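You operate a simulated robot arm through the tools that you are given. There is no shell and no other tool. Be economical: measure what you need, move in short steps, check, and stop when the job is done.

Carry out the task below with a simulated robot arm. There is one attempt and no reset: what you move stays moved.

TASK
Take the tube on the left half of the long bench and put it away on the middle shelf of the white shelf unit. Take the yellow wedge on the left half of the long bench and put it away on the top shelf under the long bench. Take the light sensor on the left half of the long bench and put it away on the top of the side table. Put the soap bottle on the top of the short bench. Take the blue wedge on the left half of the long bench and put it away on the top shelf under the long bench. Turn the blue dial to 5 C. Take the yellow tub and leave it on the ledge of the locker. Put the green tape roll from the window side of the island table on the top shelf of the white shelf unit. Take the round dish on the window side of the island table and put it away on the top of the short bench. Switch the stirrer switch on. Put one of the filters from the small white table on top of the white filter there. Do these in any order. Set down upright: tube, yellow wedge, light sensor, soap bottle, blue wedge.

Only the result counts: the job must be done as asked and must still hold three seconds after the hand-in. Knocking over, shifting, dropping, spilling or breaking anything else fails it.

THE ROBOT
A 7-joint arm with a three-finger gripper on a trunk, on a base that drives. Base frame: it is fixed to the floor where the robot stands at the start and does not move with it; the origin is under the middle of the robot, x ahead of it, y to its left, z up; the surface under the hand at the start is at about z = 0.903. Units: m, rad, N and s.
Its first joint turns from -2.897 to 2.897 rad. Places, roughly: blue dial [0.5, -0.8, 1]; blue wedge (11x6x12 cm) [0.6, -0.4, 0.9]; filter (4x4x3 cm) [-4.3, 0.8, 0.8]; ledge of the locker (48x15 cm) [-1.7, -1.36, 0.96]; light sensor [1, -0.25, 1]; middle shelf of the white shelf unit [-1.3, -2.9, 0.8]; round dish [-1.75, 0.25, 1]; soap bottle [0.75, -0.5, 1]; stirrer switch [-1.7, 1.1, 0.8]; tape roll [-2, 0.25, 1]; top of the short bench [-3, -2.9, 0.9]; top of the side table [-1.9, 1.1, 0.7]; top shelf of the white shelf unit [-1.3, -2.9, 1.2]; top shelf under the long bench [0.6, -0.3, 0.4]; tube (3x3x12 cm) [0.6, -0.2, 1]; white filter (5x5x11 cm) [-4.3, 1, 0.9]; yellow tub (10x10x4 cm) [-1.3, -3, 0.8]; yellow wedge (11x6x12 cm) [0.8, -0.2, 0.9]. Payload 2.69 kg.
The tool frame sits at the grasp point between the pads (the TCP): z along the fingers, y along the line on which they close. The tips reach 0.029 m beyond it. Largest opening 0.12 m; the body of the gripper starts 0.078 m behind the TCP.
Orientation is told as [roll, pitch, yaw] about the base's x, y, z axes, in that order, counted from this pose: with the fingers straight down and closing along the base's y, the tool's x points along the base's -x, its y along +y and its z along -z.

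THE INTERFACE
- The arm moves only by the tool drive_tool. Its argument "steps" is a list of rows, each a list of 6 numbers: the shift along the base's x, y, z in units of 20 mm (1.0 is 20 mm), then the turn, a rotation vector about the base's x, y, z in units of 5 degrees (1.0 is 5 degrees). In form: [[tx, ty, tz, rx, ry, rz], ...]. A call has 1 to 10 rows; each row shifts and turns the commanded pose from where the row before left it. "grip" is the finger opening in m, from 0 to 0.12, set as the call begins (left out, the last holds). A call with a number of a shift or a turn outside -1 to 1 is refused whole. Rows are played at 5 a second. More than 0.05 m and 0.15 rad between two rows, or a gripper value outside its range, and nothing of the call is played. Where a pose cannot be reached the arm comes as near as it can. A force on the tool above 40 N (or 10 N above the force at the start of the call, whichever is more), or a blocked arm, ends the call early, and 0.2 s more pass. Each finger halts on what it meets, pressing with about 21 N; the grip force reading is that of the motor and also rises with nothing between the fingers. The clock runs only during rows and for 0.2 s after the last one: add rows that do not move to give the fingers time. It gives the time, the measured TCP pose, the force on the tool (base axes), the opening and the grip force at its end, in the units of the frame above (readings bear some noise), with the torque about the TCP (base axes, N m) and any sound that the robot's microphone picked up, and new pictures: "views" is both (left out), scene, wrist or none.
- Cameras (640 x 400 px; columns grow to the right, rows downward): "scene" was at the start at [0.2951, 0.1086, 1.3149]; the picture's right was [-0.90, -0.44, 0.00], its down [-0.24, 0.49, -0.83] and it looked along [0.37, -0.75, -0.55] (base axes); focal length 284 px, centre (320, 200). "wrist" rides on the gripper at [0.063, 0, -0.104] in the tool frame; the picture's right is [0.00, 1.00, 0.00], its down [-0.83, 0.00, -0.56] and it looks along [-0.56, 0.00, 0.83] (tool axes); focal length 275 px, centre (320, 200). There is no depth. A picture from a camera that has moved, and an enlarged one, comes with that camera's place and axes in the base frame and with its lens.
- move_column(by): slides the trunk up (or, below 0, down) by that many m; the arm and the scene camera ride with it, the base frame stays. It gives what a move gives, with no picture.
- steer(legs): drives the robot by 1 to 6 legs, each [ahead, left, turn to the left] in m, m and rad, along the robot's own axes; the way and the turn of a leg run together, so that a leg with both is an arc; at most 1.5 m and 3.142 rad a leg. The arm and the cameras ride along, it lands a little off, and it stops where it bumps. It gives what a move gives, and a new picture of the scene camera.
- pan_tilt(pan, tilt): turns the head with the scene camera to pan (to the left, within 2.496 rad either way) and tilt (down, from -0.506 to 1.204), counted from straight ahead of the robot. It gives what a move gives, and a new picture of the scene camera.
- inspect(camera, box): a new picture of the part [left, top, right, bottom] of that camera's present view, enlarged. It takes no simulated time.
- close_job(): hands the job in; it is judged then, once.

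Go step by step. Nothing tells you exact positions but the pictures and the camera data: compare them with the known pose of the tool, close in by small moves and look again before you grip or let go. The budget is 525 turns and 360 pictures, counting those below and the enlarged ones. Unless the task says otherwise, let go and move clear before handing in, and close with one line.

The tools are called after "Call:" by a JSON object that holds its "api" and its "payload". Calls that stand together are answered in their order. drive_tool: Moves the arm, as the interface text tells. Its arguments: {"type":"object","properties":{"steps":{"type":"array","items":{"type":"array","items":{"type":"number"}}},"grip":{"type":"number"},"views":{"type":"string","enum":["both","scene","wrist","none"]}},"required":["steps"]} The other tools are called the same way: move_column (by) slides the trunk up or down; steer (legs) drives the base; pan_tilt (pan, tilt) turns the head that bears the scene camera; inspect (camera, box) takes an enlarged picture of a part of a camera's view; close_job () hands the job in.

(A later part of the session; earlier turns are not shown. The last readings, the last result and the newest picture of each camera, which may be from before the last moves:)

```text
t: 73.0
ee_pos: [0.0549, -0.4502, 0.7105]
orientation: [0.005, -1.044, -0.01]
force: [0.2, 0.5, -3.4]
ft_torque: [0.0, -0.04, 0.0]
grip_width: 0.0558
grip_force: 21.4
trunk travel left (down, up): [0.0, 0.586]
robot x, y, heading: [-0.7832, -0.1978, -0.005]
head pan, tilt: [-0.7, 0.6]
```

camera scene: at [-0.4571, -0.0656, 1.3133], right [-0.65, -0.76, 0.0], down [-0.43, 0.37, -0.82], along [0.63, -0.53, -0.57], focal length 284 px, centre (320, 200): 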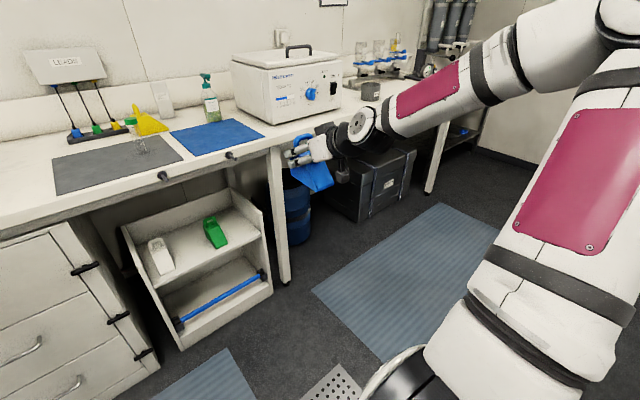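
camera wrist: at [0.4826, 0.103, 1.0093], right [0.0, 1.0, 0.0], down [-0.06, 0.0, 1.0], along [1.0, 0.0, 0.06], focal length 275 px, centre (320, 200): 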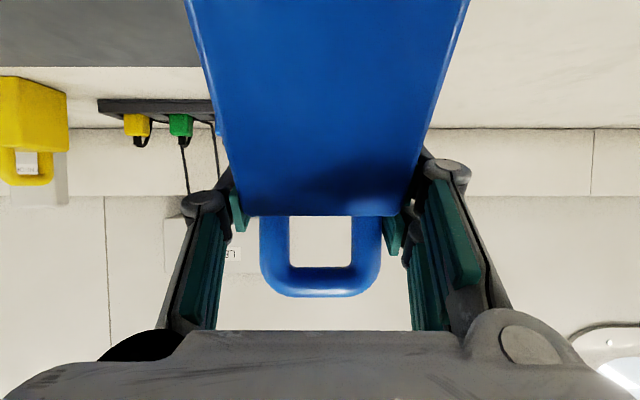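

Call:
{"api": "drive_tool", "payload": {"steps": [[0, 0, -1, 0, 0, 0], [0, 0, -1, 0, 0, 0], [0, 0, -1, 0, 0, 0], [0, 0, -1, 0, 0, 0], [0, 0, -1, 0, 0, 0], [0, 0, -1, 0, 0, 0], [0, 0, -1, 0, 0, 0], [0, 0, -1, 0, 0, 0], [0, 0, -1, 0, 0, 0]], "views": "both"}}

```text
t: 75.0
ee_pos: [0.0563, -0.4495, 0.5311]
orientation: [0.006, -1.044, -0.012]
force: [-0.2, 0.0, -2.8]
ft_torque: [0.0, 0.0, 0.02]
grip_width: 0.056
grip_force: 21.0
trunk travel left (down, up): [0.0, 0.586]
robot x, y, heading: [-0.7827, -0.1961, -0.003]
head pan, tilt: [-0.7, 0.6]
camera scene: at [-0.4164, -0.0658, 1.0139], right [-0.65, -0.76, 0.0], down [-0.43, 0.37, -0.82], along [0.63, -0.53, -0.57], focal length 284 px, centre (320, 200)
camera wrist: at [-0.0674, -0.449, 0.5288], right [0.01, 1.0, 0.0], down [-0.06, 0.0, 1.0], along [1.0, -0.01, 0.06], focal length 275 px, centre (320, 200)
```

scene: 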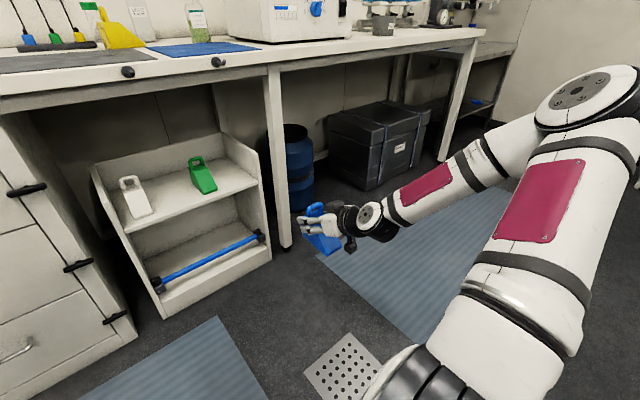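
wrist: 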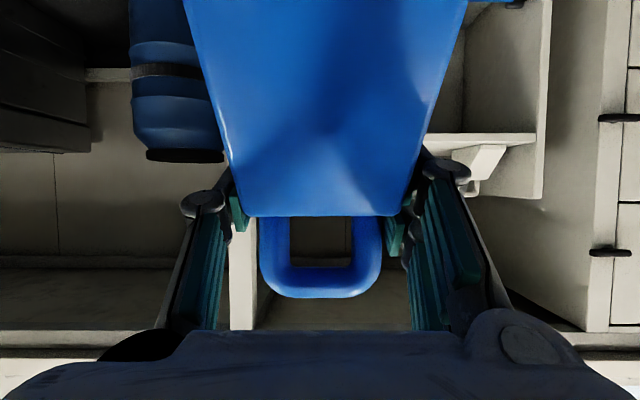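

Call:
{"api": "inspect", "payload": {"camera": "scene", "box": [80, 80, 300, 320]}}

```text
1.67 times, centred on (190, 200) of scene
camera zoom: at [-0.4164, -0.0658, 1.0139], right [-0.65, -0.76, 0.0], down [-0.43, 0.37, -0.82], along [0.63, -0.53, -0.57], focal length 473 px, centre (537, 200)
```

zoom: 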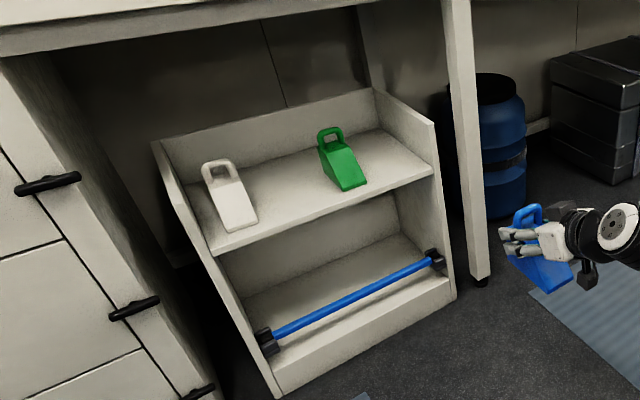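

I triangulated from both views: shelf surface z≈0.44, front x≈0.467, white wedge y≈-0.10, green y≈-0.325. I'll place blue centred between them (y≈-0.212), rather deep, raising a little and driving in by stages.

Call:
{"api": "drive_tool", "payload": {"steps": [[0, 0, 1, 0, 0, 0], [0, 0, 0.75, 0, 0, 0.1]], "views": "none"}}

Call:
{"api": "steer", "payload": {"legs": [[0, 0.237, 0], [0.3, 0, 0]]}}

Call:
{"api": "inspect", "payload": {"camera": "wrist", "box": [0, 0, 640, 400]}}

```text
t: 75.5
ee_pos: [0.0562, -0.4501, 0.5657]
orientation: [0.003, -1.044, -0.004]
force: [0.7, -0.1, -3.3]
ft_torque: [0.0, -0.02, 0.0]
grip_width: 0.0558
grip_force: 21.6
trunk travel left (down, up): [0.0, 0.586]
robot x, y, heading: [-0.7815, -0.1973, -0.008]
head pan, tilt: [-0.7, 0.6]
```

```text
t: 79.0
ee_pos: [0.3588, -0.2127, 0.5666]
orientation: [0.005, -1.043, -0.001]
force: [-0.3, -0.1, -2.8]
ft_torque: [0.0, -0.06, -0.02]
grip_width: 0.0557
grip_force: 20.8
trunk travel left (down, up): [0.0, 0.586]
robot x, y, heading: [-0.4771, 0.0391, -0.002]
head pan, tilt: [-0.7, 0.6]
camera scene: at [-0.114, 0.1702, 1.0138], right [-0.65, -0.76, 0.0], down [-0.43, 0.36, -0.82], along [0.63, -0.53, -0.57], focal length 284 px, centre (320, 200)
```

scene: 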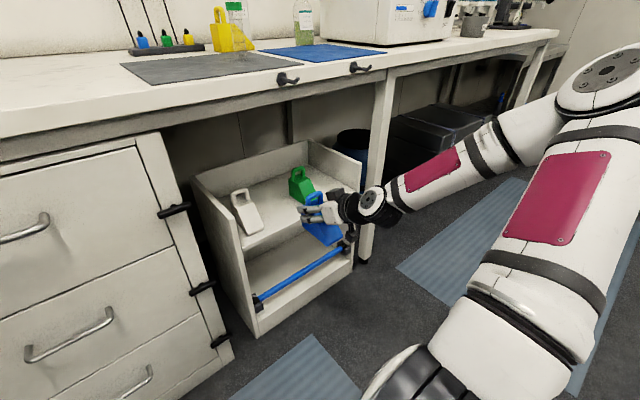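

```text
1.00 times, centred on (320, 200) of wrist (not enlarged: the box is as wide or as high as the picture)
camera zoom: at [0.2356, -0.2135, 0.5647], right [-0.01, 1.0, 0.0], down [-0.06, 0.0, 1.0], along [1.0, 0.01, 0.06], focal length 275 px, centre (320, 200)
```

zoom: 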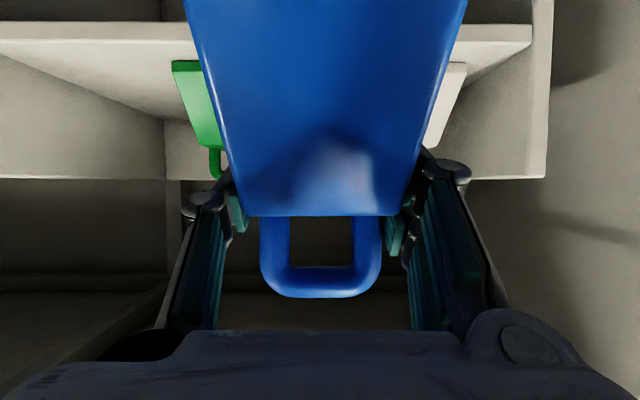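

Slot confirmed: gap y -0.13..-0.30, back wall x≈0.758, shelf z≈0.444. I'll drive in 0.26 and check.

Call:
{"api": "steer", "payload": {"legs": [[0.26, 0, 0]]}}

Call:
{"api": "inspect", "payload": {"camera": "wrist", "box": [0, 0, 640, 400]}}

```text
t: 80.8
ee_pos: [0.6202, -0.2128, 0.5674]
orientation: [0.004, -1.044, -0.003]
force: [-0.3, 0.2, -2.7]
ft_torque: [0.03, -0.02, 0.0]
grip_width: 0.0557
grip_force: 20.7
trunk travel left (down, up): [0.0, 0.586]
robot x, y, heading: [-0.2178, 0.037, -0.003]
head pan, tilt: [-0.7, 0.6]
camera scene: at [0.1469, 0.1697, 1.0138], right [-0.65, -0.76, 0.0], down [-0.43, 0.36, -0.82], along [0.63, -0.53, -0.57], focal length 284 px, centre (320, 200)
```

scene: 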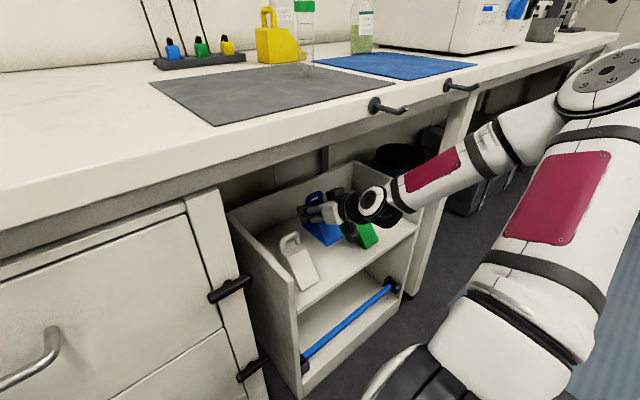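

```text
1.00 times, centred on (320, 200) of wrist (not enlarged: the box is as wide or as high as the picture)
camera zoom: at [0.4965, -0.2138, 0.5646], right [-0.01, 1.0, 0.0], down [-0.06, 0.0, 1.0], along [1.0, 0.01, 0.06], focal length 275 px, centre (320, 200)
```

zoom: 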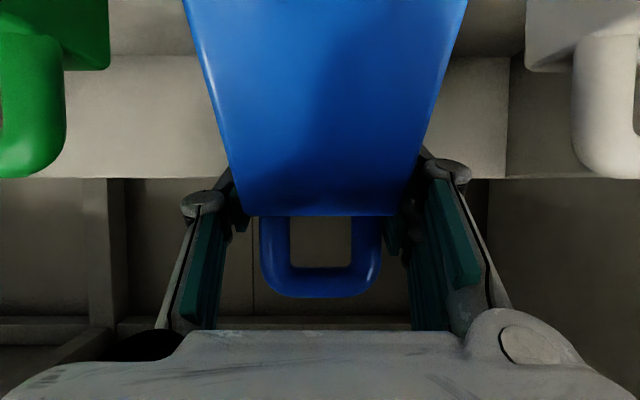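

Call:
{"api": "drive_tool", "payload": {"steps": [[0, 0, -0.8, 0, 0, 0], [0, 0, -0.8, 0, 0, 0], [0, 0, -0.7, 0, 0, 0], [0, 0, -0.4, 0, 0, 0], [0, 0, -0.2, 0, 0, 0], [0, 0, 0, 0, 0, 0]], "views": "none"}}

Call:
{"api": "drive_tool", "payload": {"steps": [[0, 0, -0.15, 0, 0, 0], [0, 0, -0.15, 0, 0, 0], [0, 0, -0.15, 0, 0, 0], [0, 0, 0, 0, 0, 0]], "views": "wrist"}}

```text
t: 82.2
ee_pos: [0.6206, -0.2148, 0.5109]
orientation: [0.0, -1.048, 0.002]
force: [2.9, -1.0, 16.2]
ft_torque: [0.11, -0.43, -0.14]
grip_width: 0.056
grip_force: 20.9
trunk travel left (down, up): [0.0, 0.586]
robot x, y, heading: [-0.2177, 0.0385, -0.003]
head pan, tilt: [-0.7, 0.6]
```

```text
t: 83.2
ee_pos: [0.6193, -0.2131, 0.5001]
orientation: [0.005, -1.046, 0.001]
force: [-1.1, -0.4, 17.1]
ft_torque: [-0.08, -0.36, 0.07]
grip_width: 0.0559
grip_force: 20.5
trunk travel left (down, up): [0.0, 0.586]
robot x, y, heading: [-0.216, 0.0364, 0.0]
head pan, tilt: [-0.7, 0.6]
camera wrist: at [0.4963, -0.2138, 0.4984], right [-0.01, 1.0, 0.0], down [-0.06, 0.0, 1.0], along [1.0, 0.01, 0.06], focal length 275 px, centre (320, 200)
```

wrist: 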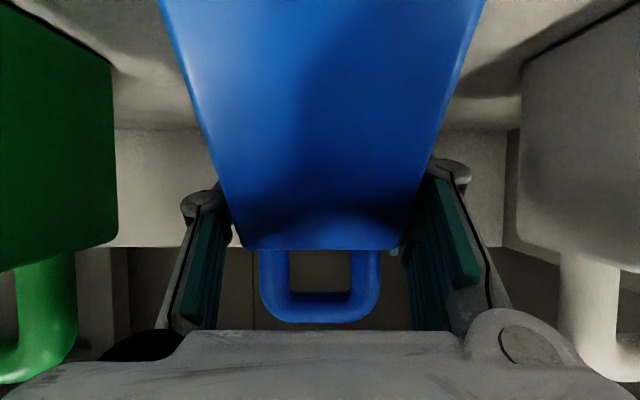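

Contact with the shelf. Release and withdraw straight back along x.

Call:
{"api": "drive_tool", "payload": {"steps": [[0, 0, 0, 0, 0, 0], [0, 0, 0, 0, 0, 0], [0, 0, 0, 0, 0, 0]], "grip": 0.085, "views": "wrist"}}

```text
t: 84.0
ee_pos: [0.6196, -0.2126, 0.4992]
orientation: [0.003, -1.042, -0.002]
force: [-0.4, 0.1, -0.2]
ft_torque: [0.02, 0.0, -0.02]
grip_width: 0.0851
grip_force: 0.1
trunk travel left (down, up): [0.0, 0.586]
robot x, y, heading: [-0.2141, 0.042, -0.003]
head pan, tilt: [-0.7, 0.6]
camera wrist: at [0.4963, -0.2139, 0.4978], right [-0.01, 1.0, 0.0], down [-0.06, 0.0, 1.0], along [1.0, 0.01, 0.06], focal length 275 px, centre (320, 200)
```

wrist: 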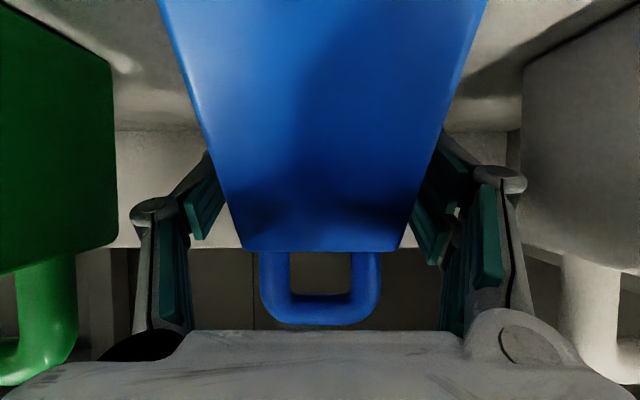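

Call:
{"api": "drive_tool", "payload": {"steps": [[0, 0, 1, 0, 0, 0], [0, 0, 1, 0, 0, 0]], "views": "none"}}

Call:
{"api": "steer", "payload": {"legs": [[-0.5, 0, 0]]}}

Call:
{"api": "inspect", "payload": {"camera": "scene", "box": [160, 100, 400, 320]}}

```text
t: 84.6
ee_pos: [0.6211, -0.2128, 0.5393]
orientation: [0.006, -1.044, -0.002]
force: [-0.4, 0.4, -0.7]
ft_torque: [0.01, -0.02, 0.01]
grip_width: 0.0853
grip_force: 0.1
trunk travel left (down, up): [0.0, 0.586]
robot x, y, heading: [-0.2229, 0.0397, -0.005]
head pan, tilt: [-0.7, 0.6]
```

```text
t: 87.6
ee_pos: [0.1189, -0.2137, 0.5381]
orientation: [0.005, -1.044, -0.003]
force: [0.3, 0.7, -0.1]
ft_torque: [0.01, -0.02, -0.01]
grip_width: 0.0851
grip_force: 0.1
trunk travel left (down, up): [0.0, 0.586]
robot x, y, heading: [-0.7133, 0.0403, -0.003]
head pan, tilt: [-0.7, 0.6]
camera scene: at [-0.3531, 0.1704, 1.0139], right [-0.65, -0.76, 0.0], down [-0.43, 0.37, -0.83], along [0.63, -0.53, -0.56], focal length 284 px, centre (320, 200)
```

scene: 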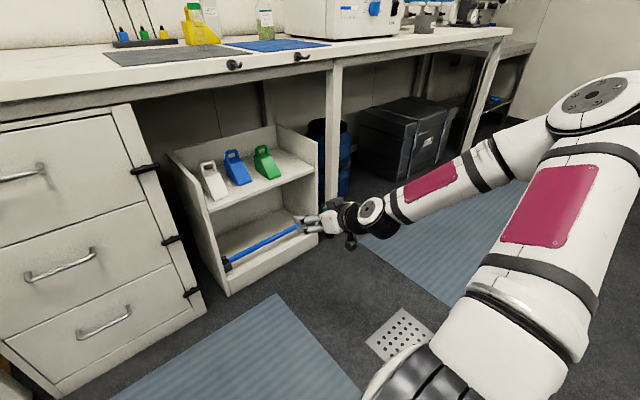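

```text
1.82 times, centred on (280, 210) of scene
camera zoom: at [-0.3531, 0.1704, 1.0139], right [-0.65, -0.76, 0.0], down [-0.43, 0.37, -0.83], along [0.63, -0.53, -0.56], focal length 516 px, centre (393, 182)
```

zoom: 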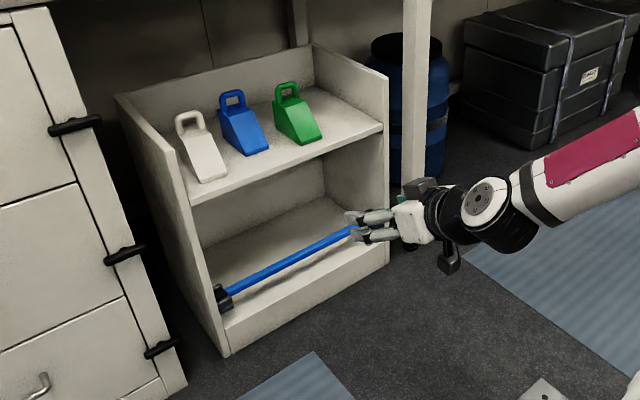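

Blue wedge is in place. Now for the yellow one: raise the trunk, straighten the tool and return to the bench.

Call:
{"api": "move_column", "payload": {"by": 0.3}}

Call:
{"api": "drive_tool", "payload": {"steps": [[0, 0, 1, 0, 1, 0], [0, 0, 1, 0, 1, 0], [0, 0, 1, 0, 1, 0], [0, 0, 1, 0, 1, 0], [0, 0, 1, 0, 1, 0], [0, 0, 1, 0, 1, 0], [0, 0, 1, 0, 1, 0], [0, 0, 1, 0, 1, 0], [0, 0, 1, 0, 1, 0], [0, 0, 1, 0, 1, 0]], "views": "none"}}

Call:
{"api": "drive_tool", "payload": {"steps": [[-1, 0, 1, 0, 1, 0], [-1, 0, 1, 0, 1, 0], [-1, 0, 1, 0, 0, 0], [-1, 0, 1, 0, 0, 0], [-1, 0, 1, 0, 0, 0], [-1, 0, 1, 0, 0, 0], [-1, 0, 1, 0, 0, 0], [0, 0, 1, 0, 0, 0]], "views": "none"}}

Call:
{"api": "steer", "payload": {"legs": [[0.73, 0, 0]]}}

```text
t: 90.6
ee_pos: [0.1193, -0.2135, 0.8389]
orientation: [0.007, -1.044, -0.003]
force: [-0.9, -0.8, 0.3]
ft_torque: [-0.01, 0.0, 0.01]
grip_width: 0.0851
grip_force: 0.1
trunk travel left (down, up): [-0.3, 0.286]
robot x, y, heading: [-0.7176, 0.0387, -0.002]
head pan, tilt: [-0.7, 0.6]
```

```text
t: 92.8
ee_pos: [0.1184, -0.2142, 1.0383]
orientation: [0.002, -0.172, -0.001]
force: [0.4, 0.2, -0.8]
ft_torque: [0.0, 0.02, 0.01]
grip_width: 0.0848
grip_force: 0.1
trunk travel left (down, up): [-0.3, 0.286]
robot x, y, heading: [-0.719, 0.0431, 0.001]
head pan, tilt: [-0.7, 0.6]
```

```text
t: 94.6
ee_pos: [-0.0199, -0.2148, 1.1988]
orientation: [0.002, 0.002, 0.0]
force: [-0.5, -0.2, 0.3]
ft_torque: [0.03, 0.0, 0.01]
grip_width: 0.0851
grip_force: 0.2
trunk travel left (down, up): [-0.3, 0.286]
robot x, y, heading: [-0.717, 0.0416, -0.008]
head pan, tilt: [-0.7, 0.6]
```

```text
t: 98.5
ee_pos: [0.7058, -0.2172, 1.2007]
orientation: [0.004, 0.004, -0.004]
force: [0.1, -0.2, -0.7]
ft_torque: [-0.01, -0.03, -0.03]
grip_width: 0.0852
grip_force: 0.0
trunk travel left (down, up): [-0.3, 0.286]
robot x, y, heading: [0.0119, 0.0332, -0.006]
head pan, tilt: [-0.7, 0.6]
camera scene: at [0.3338, 0.1668, 1.3134], right [-0.65, -0.76, 0.0], down [-0.43, 0.37, -0.83], along [0.63, -0.53, -0.56], focal length 284 px, centre (320, 200)
```

scene: 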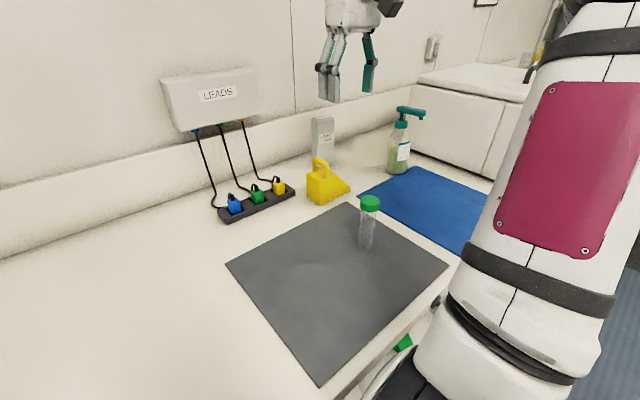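

Call:
{"api": "drive_tool", "payload": {"steps": [[1, 0, -1, 0, 0, 0], [1, 0, -1, 0, 0, 0], [1, -0.5, -1, 0, 0, 0], [0.5, 0, -1, 0, 0, 0]], "grip": 0.06, "views": "wrist"}}

```text
t: 99.5
ee_pos: [0.7756, -0.2278, 1.1195]
orientation: [0.004, 0.004, -0.003]
force: [0.1, -0.3, -0.1]
ft_torque: [0.0, -0.03, 0.02]
grip_width: 0.0598
grip_force: 0.0
trunk travel left (down, up): [-0.3, 0.286]
robot x, y, heading: [0.0069, 0.0374, -0.005]
head pan, tilt: [-0.7, 0.6]
camera wrist: at [0.7121, -0.2287, 1.2244], right [0.0, 1.0, 0.0], down [0.83, 0.0, 0.55], along [0.55, 0.0, -0.83], focal length 275 px, centre (320, 200)
```

wrist: 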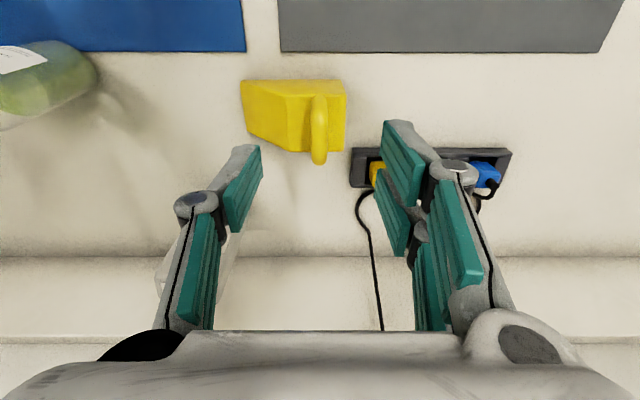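

Call:
{"api": "drive_tool", "payload": {"steps": [[0.5, -0.1, -1, 0, 0, 0], [0, 0, -1, 0, 0, 0], [0, 0, -1, 0, 0, 0], [0, 0, -1, 0, 0, 0], [0, 0, -1, 0, 0, 0], [0, 0, -0.5, 0, 0, 0]], "grip": 0.042, "views": "wrist"}}

```text
t: 100.9
ee_pos: [0.7871, -0.2302, 1.0077]
orientation: [0.002, 0.001, -0.004]
force: [0.3, 0.7, 0.5]
ft_torque: [0.0, -0.01, 0.01]
grip_width: 0.0421
grip_force: 0.1
trunk travel left (down, up): [-0.3, 0.286]
robot x, y, heading: [0.007, 0.0339, -0.003]
head pan, tilt: [-0.7, 0.6]
camera wrist: at [0.7221, -0.2306, 1.1133], right [0.0, 1.0, 0.0], down [0.83, 0.0, 0.55], along [0.55, 0.0, -0.83], focal length 275 px, centre (320, 200)
```

wrist: 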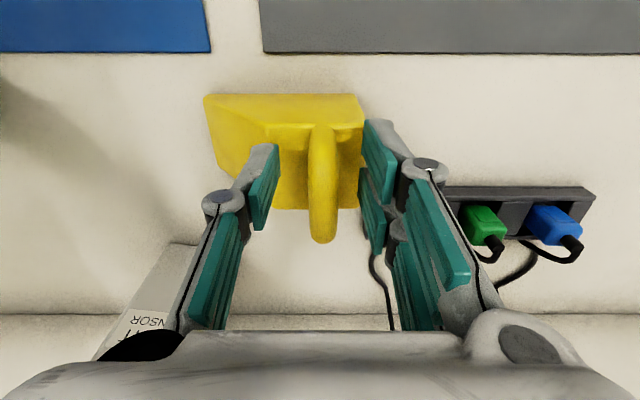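

Call:
{"api": "drive_tool", "payload": {"steps": [[0, 0, 0, 0, 0, 0], [0, 0, 0, 0, 0, 0], [0, 0, 0, 0, 0, 0]], "grip": 0.0, "views": "none"}}

Call:
{"api": "drive_tool", "payload": {"steps": [[0, 0, 1, 0, 0, 0], [0, 0, 1, 0, 0, 0], [0, 0, 1, 0, 0, 0], [0, 0, 1, 0, 0, 0], [0, 0, 1, 0, 0, 0], [0, 0, 1, 0, 0, 0], [0, 0, 1, 0, 0, 0], [0, 0, 1, 0, 0, 0], [-1, 0, 0.5, 0, 0, 0], [-1, 0, 0, 0, 0, 0]], "views": "wrist"}}

```text
t: 101.7
ee_pos: [0.787, -0.2309, 1.0079]
orientation: [0.003, 0.003, -0.003]
force: [0.5, 0.0, -0.1]
ft_torque: [0.0, -0.05, 0.02]
grip_width: 0.0134
grip_force: 20.9
trunk travel left (down, up): [-0.3, 0.286]
robot x, y, heading: [0.0096, 0.0327, -0.007]
head pan, tilt: [-0.7, 0.6]
```

```text
t: 103.9
ee_pos: [0.7451, -0.2293, 1.1777]
orientation: [0.003, 0.002, -0.003]
force: [1.3, 0.4, -2.9]
ft_torque: [-0.01, 0.04, -0.01]
grip_width: 0.0136
grip_force: 20.9
trunk travel left (down, up): [-0.3, 0.286]
robot x, y, heading: [0.0093, 0.0381, -0.004]
head pan, tilt: [-0.7, 0.6]
camera wrist: at [0.6818, -0.2302, 1.2838], right [0.0, 1.0, 0.0], down [0.83, 0.0, 0.55], along [0.55, 0.0, -0.83], focal length 275 px, centre (320, 200)
```

wrist: 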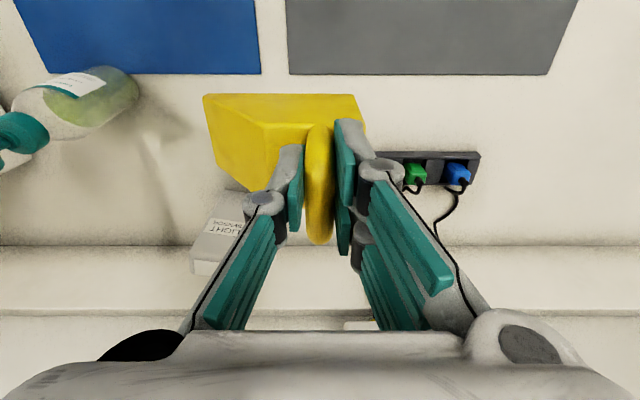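

Call:
{"api": "drive_tool", "payload": {"steps": [[-0.4, 1, 0, 0, 0, -1], [-0.4, 1, 0, 0, 0, -1], [-0.4, 1, 0, 0, 0, -1], [-0.4, 1, 0, 0, 0, -1], [-0.4, 1, 0, 0, 0, -1], [-0.4, 1, 0, 0, 0, -1], [-0.4, 1, 0, 0, 0, -1], [-0.4, 1, 0, 0, 0, -1], [-0.4, 1, 0, 0, 0, -1], [-0.4, 1, 0, 0, 0, -1]], "views": "none"}}

Call:
{"api": "drive_tool", "payload": {"steps": [[-0.4, 1, 0, 0, 0, -1], [-0.4, 1, 0, 0, 0, -1], [-0.4, 1, 0, 0, 0, -1], [-0.4, 1, 0, 0, 0, -1], [-0.4, 1, 0, 0, 0, -1], [-0.4, 1, 0, 0, 0, -1], [-0.4, 1, 0, 0, 0, -1], [0, 0, 0, 0, 0, -1]], "views": "none"}}

Call:
{"api": "drive_tool", "payload": {"steps": [[0, 0, -1, 0, 0, 0], [0, 0, -1, 0, 0, 0], [0, 0, -1, 0, 0, 0], [0, 0, -1, 0, 0, 0], [0, 0, -1, 0, 0, 0], [0, 0, -1, 0, 0, 0], [0, 0, -1, 0, 0, 0], [0, 0, -1, 0, 0, 0], [0, 0, -0.3, 0, 0, 0]], "views": "none"}}

Call:
{"api": "drive_tool", "payload": {"steps": [[0, 0, -0.1, 0, 0, 0], [0, 0, -0.1, 0, 0, 0], [0, 0, -0.1, 0, 0, 0], [0, 0, 0, 0, 0, 0]], "views": "scene"}}

```text
t: 106.1
ee_pos: [0.6663, -0.0294, 1.1793]
orientation: [0.002, 0.004, -0.879]
force: [-0.7, 0.5, -2.0]
ft_torque: [0.05, -0.04, 0.0]
grip_width: 0.0135
grip_force: 21.4
trunk travel left (down, up): [-0.3, 0.286]
robot x, y, heading: [0.0083, 0.0356, -0.009]
head pan, tilt: [-0.7, 0.6]
```

```text
t: 107.9
ee_pos: [0.6104, 0.11, 1.1791]
orientation: [0.003, 0.004, -1.576]
force: [-0.1, 0.1, -2.5]
ft_torque: [0.05, -0.04, 0.01]
grip_width: 0.0138
grip_force: 20.7
trunk travel left (down, up): [-0.3, 0.286]
robot x, y, heading: [0.0104, 0.0379, -0.004]
head pan, tilt: [-0.7, 0.6]
```

```text
t: 109.9
ee_pos: [0.6099, 0.1092, 1.0125]
orientation: [0.001, 0.002, -1.572]
force: [0.1, -0.3, -3.4]
ft_torque: [0.04, -0.03, 0.03]
grip_width: 0.0136
grip_force: 21.0
trunk travel left (down, up): [-0.3, 0.286]
robot x, y, heading: [0.0097, 0.0367, -0.005]
head pan, tilt: [-0.7, 0.6]
```

```text
t: 110.9
ee_pos: [0.6111, 0.1107, 1.0087]
orientation: [0.005, 0.002, -1.574]
force: [0.8, -0.1, 13.8]
ft_torque: [-0.36, 0.01, 0.03]
grip_width: 0.0136
grip_force: 21.1
trunk travel left (down, up): [-0.3, 0.286]
robot x, y, heading: [0.0085, 0.0401, -0.006]
head pan, tilt: [-0.7, 0.6]
camera scene: at [0.3334, 0.1669, 1.3135], right [-0.65, -0.76, 0.0], down [-0.43, 0.37, -0.83], along [0.63, -0.53, -0.56], focal length 284 px, centre (320, 200)
```

scene: 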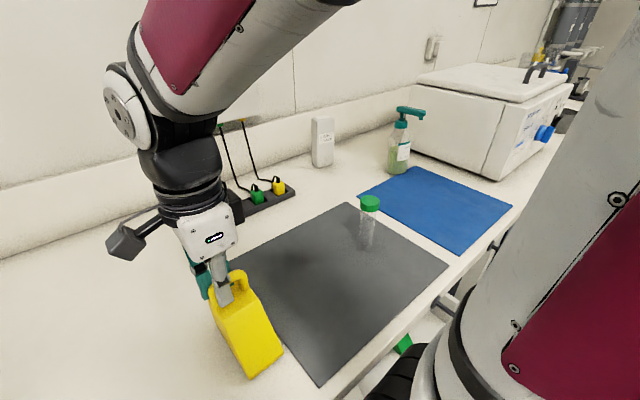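

Set down. Release, rise, rotate back to yaw 0 and re-site the base as before.

Call:
{"api": "drive_tool", "payload": {"steps": [[0, 0, 0, 0, 0, 0], [0, 0, 0, 0, 0, 0], [0, 0, 1, 0, 0, 0], [0, 0, 1, 0, 0, 0], [0, 0, 1, 0, 0, 0], [0, 0, 1, 0, 0, 0], [0, 0, 1, 0, 0, 0], [0, 0, 1, 0, 0, 0], [0, 0, 1, 0, 0, 0], [0, -0.5, 1, 0, 0, 0]], "grip": 0.05, "views": "none"}}

Call:
{"api": "drive_tool", "payload": {"steps": [[-0.7, -0.5, 0, 0, 0, 1], [-0.7, -0.5, 0, 0, 0, 1], [-0.7, -0.5, 0, 0, 0, 1], [-0.7, -0.5, 0, 0, 0, 1], [-0.7, -0.5, 0, 0, 0, 1], [-0.7, -0.5, 0, 0, 0, 1], [-0.7, -0.5, 0, 0, 0, 1], [-0.7, -0.5, 0, 0, 0, 1], [0, 0, 0, 0, 0, 1], [0, 0, 0, 0, 0, 1]], "views": "none"}}

Call:
{"api": "drive_tool", "payload": {"steps": [[0, 0, 0, 0, 0, 1], [0, 0, 0, 0, 0, 1], [0, 0, 0, 0, 0, 1], [0, 0, 0, 0, 0, 1], [0, 0, 0, 0, 0, 1], [0, 0, 0, 0, 0, 1], [0, 0, 0, 0, 0, 1], [0, 0, 0, 0, 0, 1]], "grip": 0.1, "views": "none"}}

Call:
{"api": "steer", "payload": {"legs": [[-0.24, 0, 0], [0, 0.31, 0]]}}

```text
t: 113.1
ee_pos: [0.6088, 0.101, 1.1675]
orientation: [0.002, 0.005, -1.575]
force: [0.4, -0.9, -0.5]
ft_torque: [-0.01, -0.01, -0.01]
grip_width: 0.0501
grip_force: 0.1
trunk travel left (down, up): [-0.3, 0.286]
robot x, y, heading: [0.009, 0.035, -0.002]
head pan, tilt: [-0.7, 0.6]
```

```text
t: 115.3
ee_pos: [0.499, 0.0198, 1.167]
orientation: [0.004, 0.002, -0.7]
force: [-0.2, 0.7, -0.4]
ft_torque: [-0.02, -0.04, 0.01]
grip_width: 0.0502
grip_force: 0.0
trunk travel left (down, up): [-0.3, 0.286]
robot x, y, heading: [0.0069, 0.0363, -0.003]
head pan, tilt: [-0.7, 0.6]
```

```text
t: 117.1
ee_pos: [0.4981, 0.0189, 1.1679]
orientation: [0.002, 0.005, -0.001]
force: [0.5, 0.8, -0.5]
ft_torque: [-0.01, 0.02, -0.02]
grip_width: 0.0998
grip_force: 0.1
trunk travel left (down, up): [-0.3, 0.286]
robot x, y, heading: [0.0084, 0.0377, -0.008]
head pan, tilt: [-0.7, 0.6]
```

```text
t: 120.6
ee_pos: [0.2608, 0.3337, 1.1681]
orientation: [0.003, 0.002, -0.004]
force: [0.1, 0.0, 0.2]
ft_torque: [-0.02, 0.0, 0.0]
grip_width: 0.1001
grip_force: 0.0
trunk travel left (down, up): [-0.3, 0.286]
robot x, y, heading: [-0.2286, 0.3495, -0.004]
head pan, tilt: [-0.7, 0.6]
camera scene: at [0.0966, 0.4807, 1.3133], right [-0.65, -0.76, 0.0], down [-0.43, 0.37, -0.83], along [0.63, -0.54, -0.56], focal length 284 px, centre (320, 200)
```

scene: 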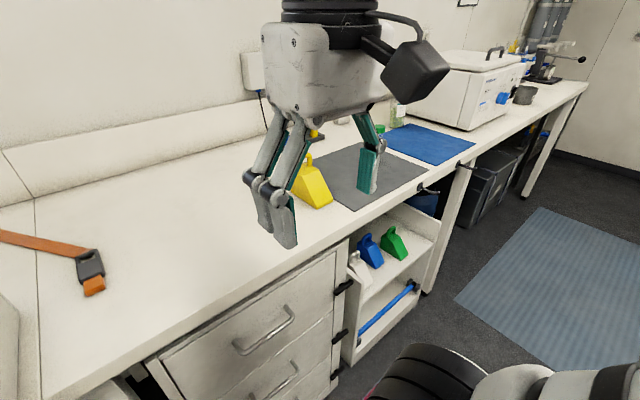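

Call:
{"api": "drive_tool", "payload": {"steps": [[0.4, -1, 0, 0, 0, 0], [0.4, -1, 0, 0, 0, 0], [0.4, -1, 0, 0, 0, 0], [0.4, -1, 0, 0, 0, 0], [0.4, -1, 0, 0, 0, 0], [0.4, -1, 0, 0, 0, 0], [0.4, -1, 0, 0, 0, 0], [0.4, -1, 0, 0, 0, 0], [0.4, -1, 0, 0, -1, 0], [0.4, -1, 0, 0, -1, 0]], "views": "none"}}

Call:
{"api": "drive_tool", "payload": {"steps": [[0, -0.8, 0, 0, -1, 0], [0, -0.8, 0, 0, -1, 0], [0, 0, 0, 0, -1, 0], [0, 0, 0, 0, -1, 0], [0, 0, 0, 0, -1, 0], [0, 0, 0, 0, -1, 0], [0, 0, 0, 0, -1, 0], [0, 0, 0, 0, -1, 0], [0, 0, 0, 0, -1, 0], [0, 0, 0, 0, -1, 0]], "views": "none"}}

Call:
{"api": "drive_tool", "payload": {"steps": [[0.6, 0, -1, 0, 0, 0], [0.6, 0, -1, 0, 0, 0], [0.6, 0, -1, 0, 0, 0], [0.6, 0, -1, 0, 0, 0], [0.6, 0, -1, 0, 0, 0], [0.6, 0, -1, 0, 0, 0], [0.6, 0, -1, 0, 0, 0], [0.6, 0, -1, 0, 0, 0], [0, 0, -0.5, 0, 0, 0]], "views": "wrist"}}

```text
t: 122.8
ee_pos: [0.3402, 0.134, 1.1675]
orientation: [0.003, -0.172, -0.005]
force: [-0.1, 0.8, 0.7]
ft_torque: [-0.03, 0.0, 0.0]
grip_width: 0.0995
grip_force: 0.1
trunk travel left (down, up): [-0.3, 0.286]
robot x, y, heading: [-0.2267, 0.3496, -0.005]
head pan, tilt: [-0.7, 0.6]
```

```text
t: 125.0
ee_pos: [0.3412, 0.1008, 1.1672]
orientation: [0.01, -1.044, -0.009]
force: [0.0, 0.9, -0.1]
ft_torque: [-0.01, 0.01, -0.04]
grip_width: 0.1
grip_force: 0.2
trunk travel left (down, up): [-0.3, 0.286]
robot x, y, heading: [-0.2263, 0.3534, -0.009]
head pan, tilt: [-0.7, 0.6]
```

```text
t: 127.0
ee_pos: [0.4374, 0.1001, 0.9978]
orientation: [0.009, -1.044, -0.011]
force: [-0.6, 0.1, 0.1]
ft_torque: [0.02, -0.02, 0.02]
grip_width: 0.1001
grip_force: 0.1
trunk travel left (down, up): [-0.3, 0.286]
robot x, y, heading: [-0.2294, 0.3499, -0.006]
head pan, tilt: [-0.7, 0.6]
camera wrist: at [0.3136, 0.1008, 0.9959], right [0.0, 1.0, 0.0], down [-0.06, 0.0, 1.0], along [1.0, 0.0, 0.06], focal length 275 px, centre (320, 200)
```

wrist: 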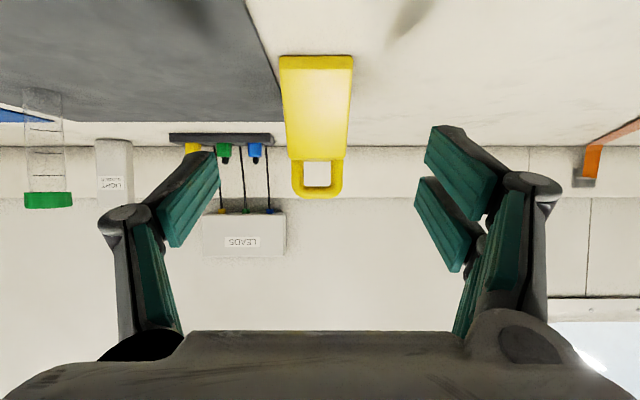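

Call:
{"api": "drive_tool", "payload": {"steps": [[1, 0, -0.4, 0, 0, 0], [1, 0, -0.4, 0, 0, 0], [1, 0, -0.4, 0, 0, 0], [1, 0, -0.3, 0, 0, 0], [1, 0, 0, 0, 0, 0], [1, 0, 0, 0, 0, 0], [1, 0, 0, 0, 0, 0], [1, 0, 0, 0, 0, 0], [0.5, 0, 0, 0, 0, 0]], "views": "wrist"}}

Call:
{"api": "drive_tool", "payload": {"steps": [[0, 0, 0, 0, 0, 0], [0, 0, 0, 0, 0, 0], [0, 0, 0, 0, 0, 0], [0, 0, 0, 0, 0, 0]], "grip": 0.0, "views": "none"}}

Call:
{"api": "drive_tool", "payload": {"steps": [[0, 0, 0.5, 0, 0, 0], [0, 0, 1, 0, 0, 0], [0, 0, 1, 0, 0, 0]], "views": "wrist"}}

```text
t: 129.0
ee_pos: [0.607, 0.1019, 0.967]
orientation: [0.012, -1.044, -0.01]
force: [0.0, 0.6, -0.3]
ft_torque: [0.02, 0.01, -0.06]
grip_width: 0.0998
grip_force: 0.0
trunk travel left (down, up): [-0.3, 0.286]
robot x, y, heading: [-0.2313, 0.3501, -0.006]
head pan, tilt: [-0.7, 0.6]
camera wrist: at [0.4835, 0.1008, 0.9658], right [0.0, 1.0, 0.0], down [-0.06, 0.0, 1.0], along [1.0, 0.0, 0.06], focal length 275 px, centre (320, 200)
```

wrist: 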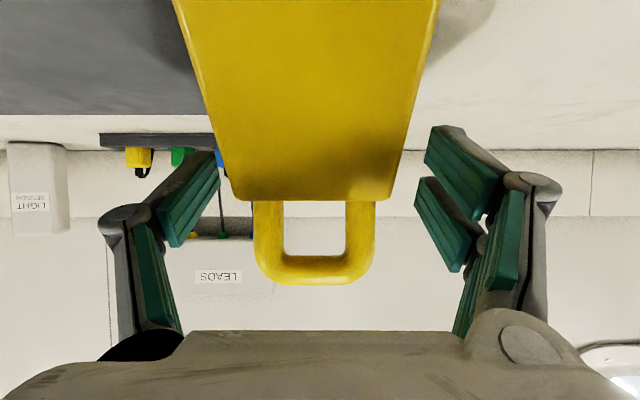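

```text
t: 130.0
ee_pos: [0.6062, 0.1012, 0.9672]
orientation: [0.012, -1.046, -0.008]
force: [1.4, -1.9, 3.7]
ft_torque: [-0.19, -0.11, 0.04]
grip_width: 0.0557
grip_force: 21.1
trunk travel left (down, up): [-0.3, 0.286]
robot x, y, heading: [-0.2291, 0.3512, -0.007]
head pan, tilt: [-0.7, 0.6]
```

```text
t: 130.8
ee_pos: [0.6064, 0.1005, 1.0181]
orientation: [0.013, -1.043, -0.011]
force: [0.4, -0.3, -2.4]
ft_torque: [0.02, -0.02, -0.01]
grip_width: 0.056
grip_force: 21.5
trunk travel left (down, up): [-0.3, 0.286]
robot x, y, heading: [-0.2311, 0.3511, -0.01]
head pan, tilt: [-0.7, 0.6]
camera wrist: at [0.4836, 0.1012, 1.0156], right [0.0, 1.0, 0.0], down [-0.06, 0.0, 1.0], along [1.0, 0.0, 0.06], focal length 275 px, centre (320, 200)
```

wrist: 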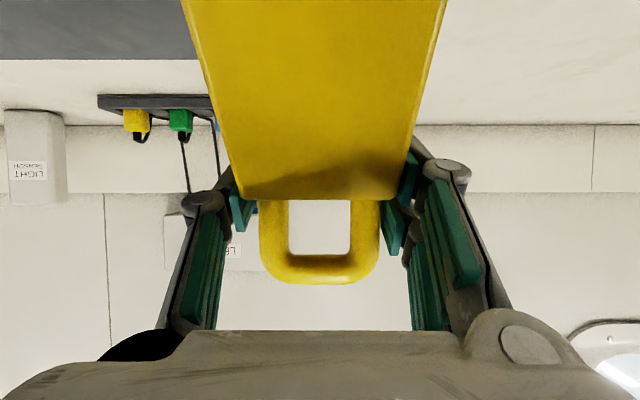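

Held. Back off, shift right to line up with y≈-0.425, lower the trunk and arm.

Call:
{"api": "steer", "payload": {"legs": [[-0.55, 0, 0.008], [0, -0.526, 0]]}}

Call:
{"api": "move_column", "payload": {"by": -0.3}}

Call:
{"api": "drive_tool", "payload": {"steps": [[0, 0, -1, 0, 0, 0], [0, 0, -1, 0, 0, 0], [0, 0, -1, 0, 0, 0], [0, 0, -1, 0, 0, 0], [0, 0, -1, 0, 0, 0], [0, 0, -1, 0, 0, 0], [0, 0, -1, 0, 0, 0], [0, 0, -0.2, 0, 0, 0]], "views": "none"}}

Call:
{"api": "steer", "payload": {"legs": [[0.3, 0, 0]]}}

Call:
{"api": "inspect", "payload": {"camera": "wrist", "box": [0, 0, 640, 400]}}

```text
t: 136.6
ee_pos: [0.0576, -0.4221, 1.0175]
orientation: [0.014, -1.043, -0.007]
force: [0.2, -1.5, -1.6]
ft_torque: [0.05, -0.03, -0.01]
grip_width: 0.0558
grip_force: 21.1
trunk travel left (down, up): [-0.3, 0.286]
robot x, y, heading: [-0.7776, -0.1731, -0.001]
head pan, tilt: [-0.7, 0.6]
camera scene: at [-0.4548, -0.0438, 1.3133], right [-0.65, -0.76, 0.0], down [-0.43, 0.37, -0.82], along [0.63, -0.53, -0.57], focal length 284 px, centre (320, 200)
```

scene: 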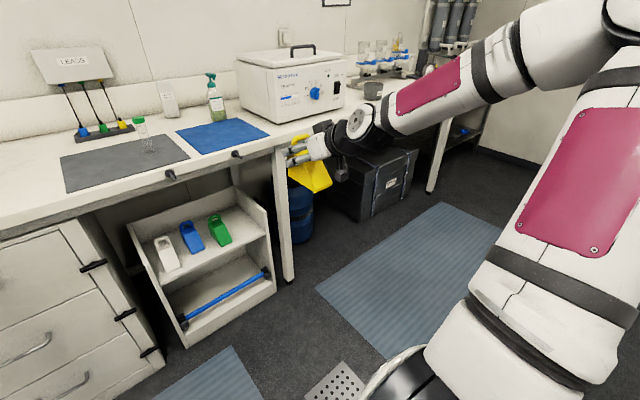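

```text
t: 139.6
ee_pos: [0.0572, -0.4213, 0.7157]
orientation: [0.012, -1.044, -0.01]
force: [-0.2, 0.1, -2.2]
ft_torque: [0.04, -0.04, 0.05]
grip_width: 0.0557
grip_force: 20.6
trunk travel left (down, up): [0.0, 0.586]
robot x, y, heading: [-0.7791, -0.1752, -0.008]
head pan, tilt: [-0.7, 0.6]
```

```text
t: 141.4
ee_pos: [0.0567, -0.4216, 0.5724]
orientation: [0.01, -1.043, -0.006]
force: [0.8, 0.0, -2.2]
ft_torque: [-0.02, -0.02, 0.01]
grip_width: 0.0557
grip_force: 21.7
trunk travel left (down, up): [0.0, 0.586]
robot x, y, heading: [-0.7824, -0.1735, 0.003]
head pan, tilt: [-0.7, 0.6]
```

```text
t: 143.5
ee_pos: [0.3591, -0.4253, 0.5724]
orientation: [0.012, -1.043, -0.008]
force: [-1.2, 0.8, -2.7]
ft_torque: [0.02, -0.07, 0.03]
grip_width: 0.0558
grip_force: 21.4
trunk travel left (down, up): [0.0, 0.586]
robot x, y, heading: [-0.4768, -0.1797, -0.009]
head pan, tilt: [-0.7, 0.6]
camera scene: at [-0.1112, -0.0462, 1.0138], right [-0.65, -0.76, 0.0], down [-0.43, 0.37, -0.82], along [0.63, -0.54, -0.57], focal length 284 px, centre (320, 200)
```

scene: 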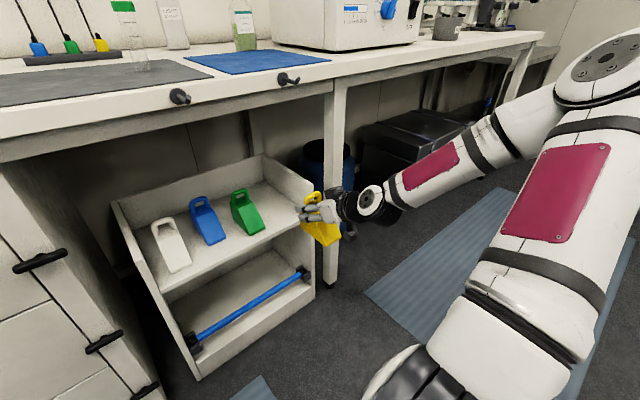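

```text
1.00 times, centred on (320, 200) of wrist (not enlarged: the box is as wide or as high as the picture)
camera zoom: at [0.2355, -0.425, 0.572], right [0.0, 1.0, 0.0], down [-0.06, 0.0, 1.0], along [1.0, 0.0, 0.06], focal length 275 px, centre (320, 200)
```

zoom: 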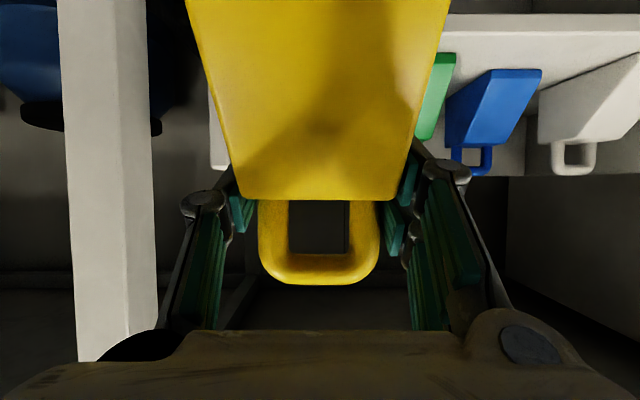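

Slot is clear: green ends at y≈-0.36, wall at ≈-0.505. Drive in 0.26.

Call:
{"api": "steer", "payload": {"legs": [[0.25, 0, 0]]}}

Call:
{"api": "inspect", "payload": {"camera": "wrist", "box": [0, 0, 640, 400]}}

```text
t: 145.3
ee_pos: [0.6138, -0.4274, 0.5745]
orientation: [0.012, -1.043, -0.011]
force: [0.8, 0.0, -3.0]
ft_torque: [-0.04, -0.06, 0.0]
grip_width: 0.0555
grip_force: 21.4
trunk travel left (down, up): [0.0, 0.586]
robot x, y, heading: [-0.2222, -0.1777, -0.009]
head pan, tilt: [-0.7, 0.6]
camera scene: at [0.1435, -0.048, 1.0138], right [-0.65, -0.76, 0.0], down [-0.43, 0.37, -0.82], along [0.63, -0.54, -0.57], focal length 284 px, centre (320, 200)
```

scene: 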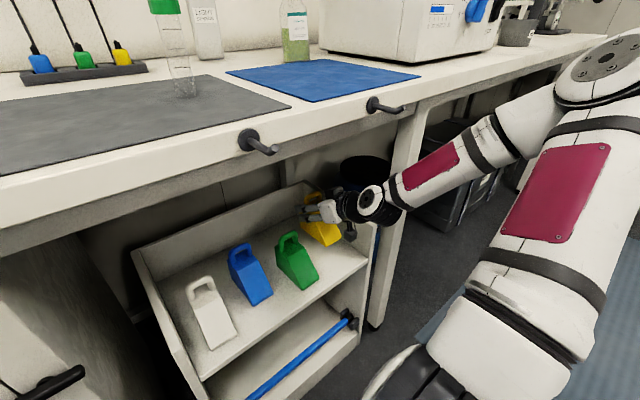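

```text
1.00 times, centred on (320, 200) of wrist (not enlarged: the box is as wide or as high as the picture)
camera zoom: at [0.4901, -0.4268, 0.572], right [0.0, 1.0, 0.0], down [-0.06, 0.0, 1.0], along [1.0, 0.0, 0.06], focal length 275 px, centre (320, 200)
```

zoom: 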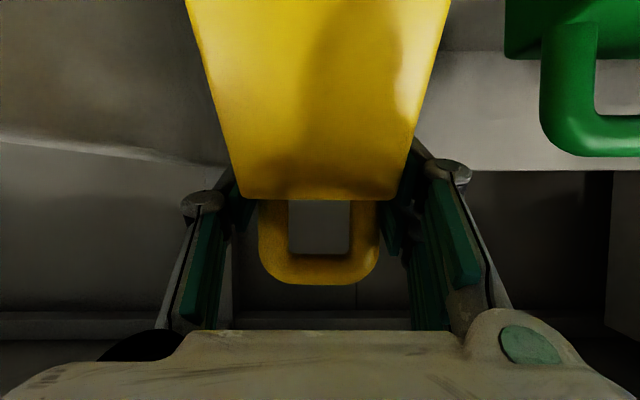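

Call:
{"api": "drive_tool", "payload": {"steps": [[0, 0, -0.8, 0, 0, 0], [0, 0, -0.8, 0, 0, 0], [0, 0, -0.7, 0, 0, 0], [0, 0, -0.4, 0, 0, 0], [0, 0, 0, 0, 0, 0]], "views": "none"}}

Call:
{"api": "drive_tool", "payload": {"steps": [[0, 0, -0.1, 0, 0, 0], [0, 0, -0.1, 0, 0, 0], [0, 0, -0.1, 0, 0, 0], [0, 0, 0, 0, 0, 0]], "views": "wrist"}}

```text
t: 146.5
ee_pos: [0.6125, -0.4262, 0.5184]
orientation: [0.012, -1.044, -0.009]
force: [-0.2, 0.4, -2.6]
ft_torque: [0.0, 0.0, 0.01]
grip_width: 0.0556
grip_force: 21.0
trunk travel left (down, up): [0.0, 0.586]
robot x, y, heading: [-0.2194, -0.1789, -0.006]
head pan, tilt: [-0.7, 0.6]
```

```text
t: 147.5
ee_pos: [0.6127, -0.427, 0.5149]
orientation: [0.008, -1.048, -0.006]
force: [6.4, 2.9, 15.6]
ft_torque: [-0.3, -0.49, 0.24]
grip_width: 0.056
grip_force: 21.0
trunk travel left (down, up): [0.0, 0.586]
robot x, y, heading: [-0.2247, -0.1772, -0.007]
head pan, tilt: [-0.7, 0.6]
camera wrist: at [0.4907, -0.4269, 0.5132], right [0.0, 1.0, 0.0], down [-0.07, 0.0, 1.0], along [1.0, 0.0, 0.07], focal length 275 px, centre (320, 200)
```

wrist: 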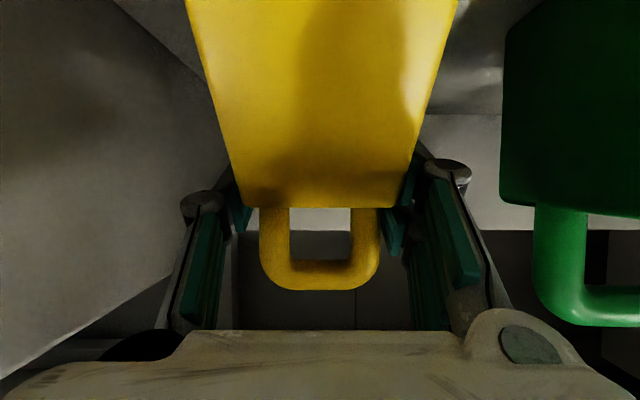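

Contact made. Release, lift slightly and back out.

Call:
{"api": "drive_tool", "payload": {"steps": [[0, 0, 0, 0, 0, 0], [0, 0, 0, 0, 0, 0], [0, 0, 0, 0, 0, 0], [0, 0, 1, 0, 0, 0], [0, 0, 1, 0, 0, 0]], "grip": 0.08, "views": "none"}}

Call:
{"api": "steer", "payload": {"legs": [[-0.55, 0, 0]]}}

Call:
{"api": "move_column", "payload": {"by": 0.3}}

```text
t: 148.7
ee_pos: [0.6133, -0.426, 0.5529]
orientation: [0.012, -1.042, -0.01]
force: [0.9, -1.2, -0.3]
ft_torque: [0.01, 0.01, -0.01]
grip_width: 0.08
grip_force: 0.2
trunk travel left (down, up): [0.0, 0.586]
robot x, y, heading: [-0.2231, -0.1789, -0.011]
head pan, tilt: [-0.7, 0.6]
```

```text
t: 151.9
ee_pos: [0.0576, -0.4227, 0.5535]
orientation: [0.013, -1.042, -0.007]
force: [-0.3, -0.9, -0.7]
ft_torque: [0.0, 0.0, -0.01]
grip_width: 0.0799
grip_force: 0.0
trunk travel left (down, up): [0.0, 0.586]
robot x, y, heading: [-0.7794, -0.1749, -0.004]
head pan, tilt: [-0.7, 0.6]
camera scene: at [-0.4127, -0.0442, 1.0139], right [-0.65, -0.76, 0.0], down [-0.43, 0.37, -0.83], along [0.63, -0.53, -0.56], focal length 284 px, centre (320, 200)
```

scene: 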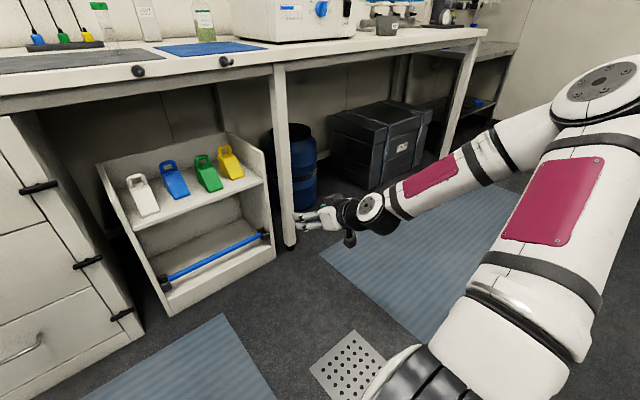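

```text
t: 154.9
ee_pos: [0.0573, -0.4236, 0.8536]
orientation: [0.013, -1.045, -0.008]
force: [-0.4, 0.5, 0.9]
ft_torque: [0.04, 0.01, 0.02]
grip_width: 0.0802
grip_force: 0.1
trunk travel left (down, up): [-0.3, 0.286]
robot x, y, heading: [-0.7796, -0.1747, -0.005]
head pan, tilt: [-0.7, 0.6]
```

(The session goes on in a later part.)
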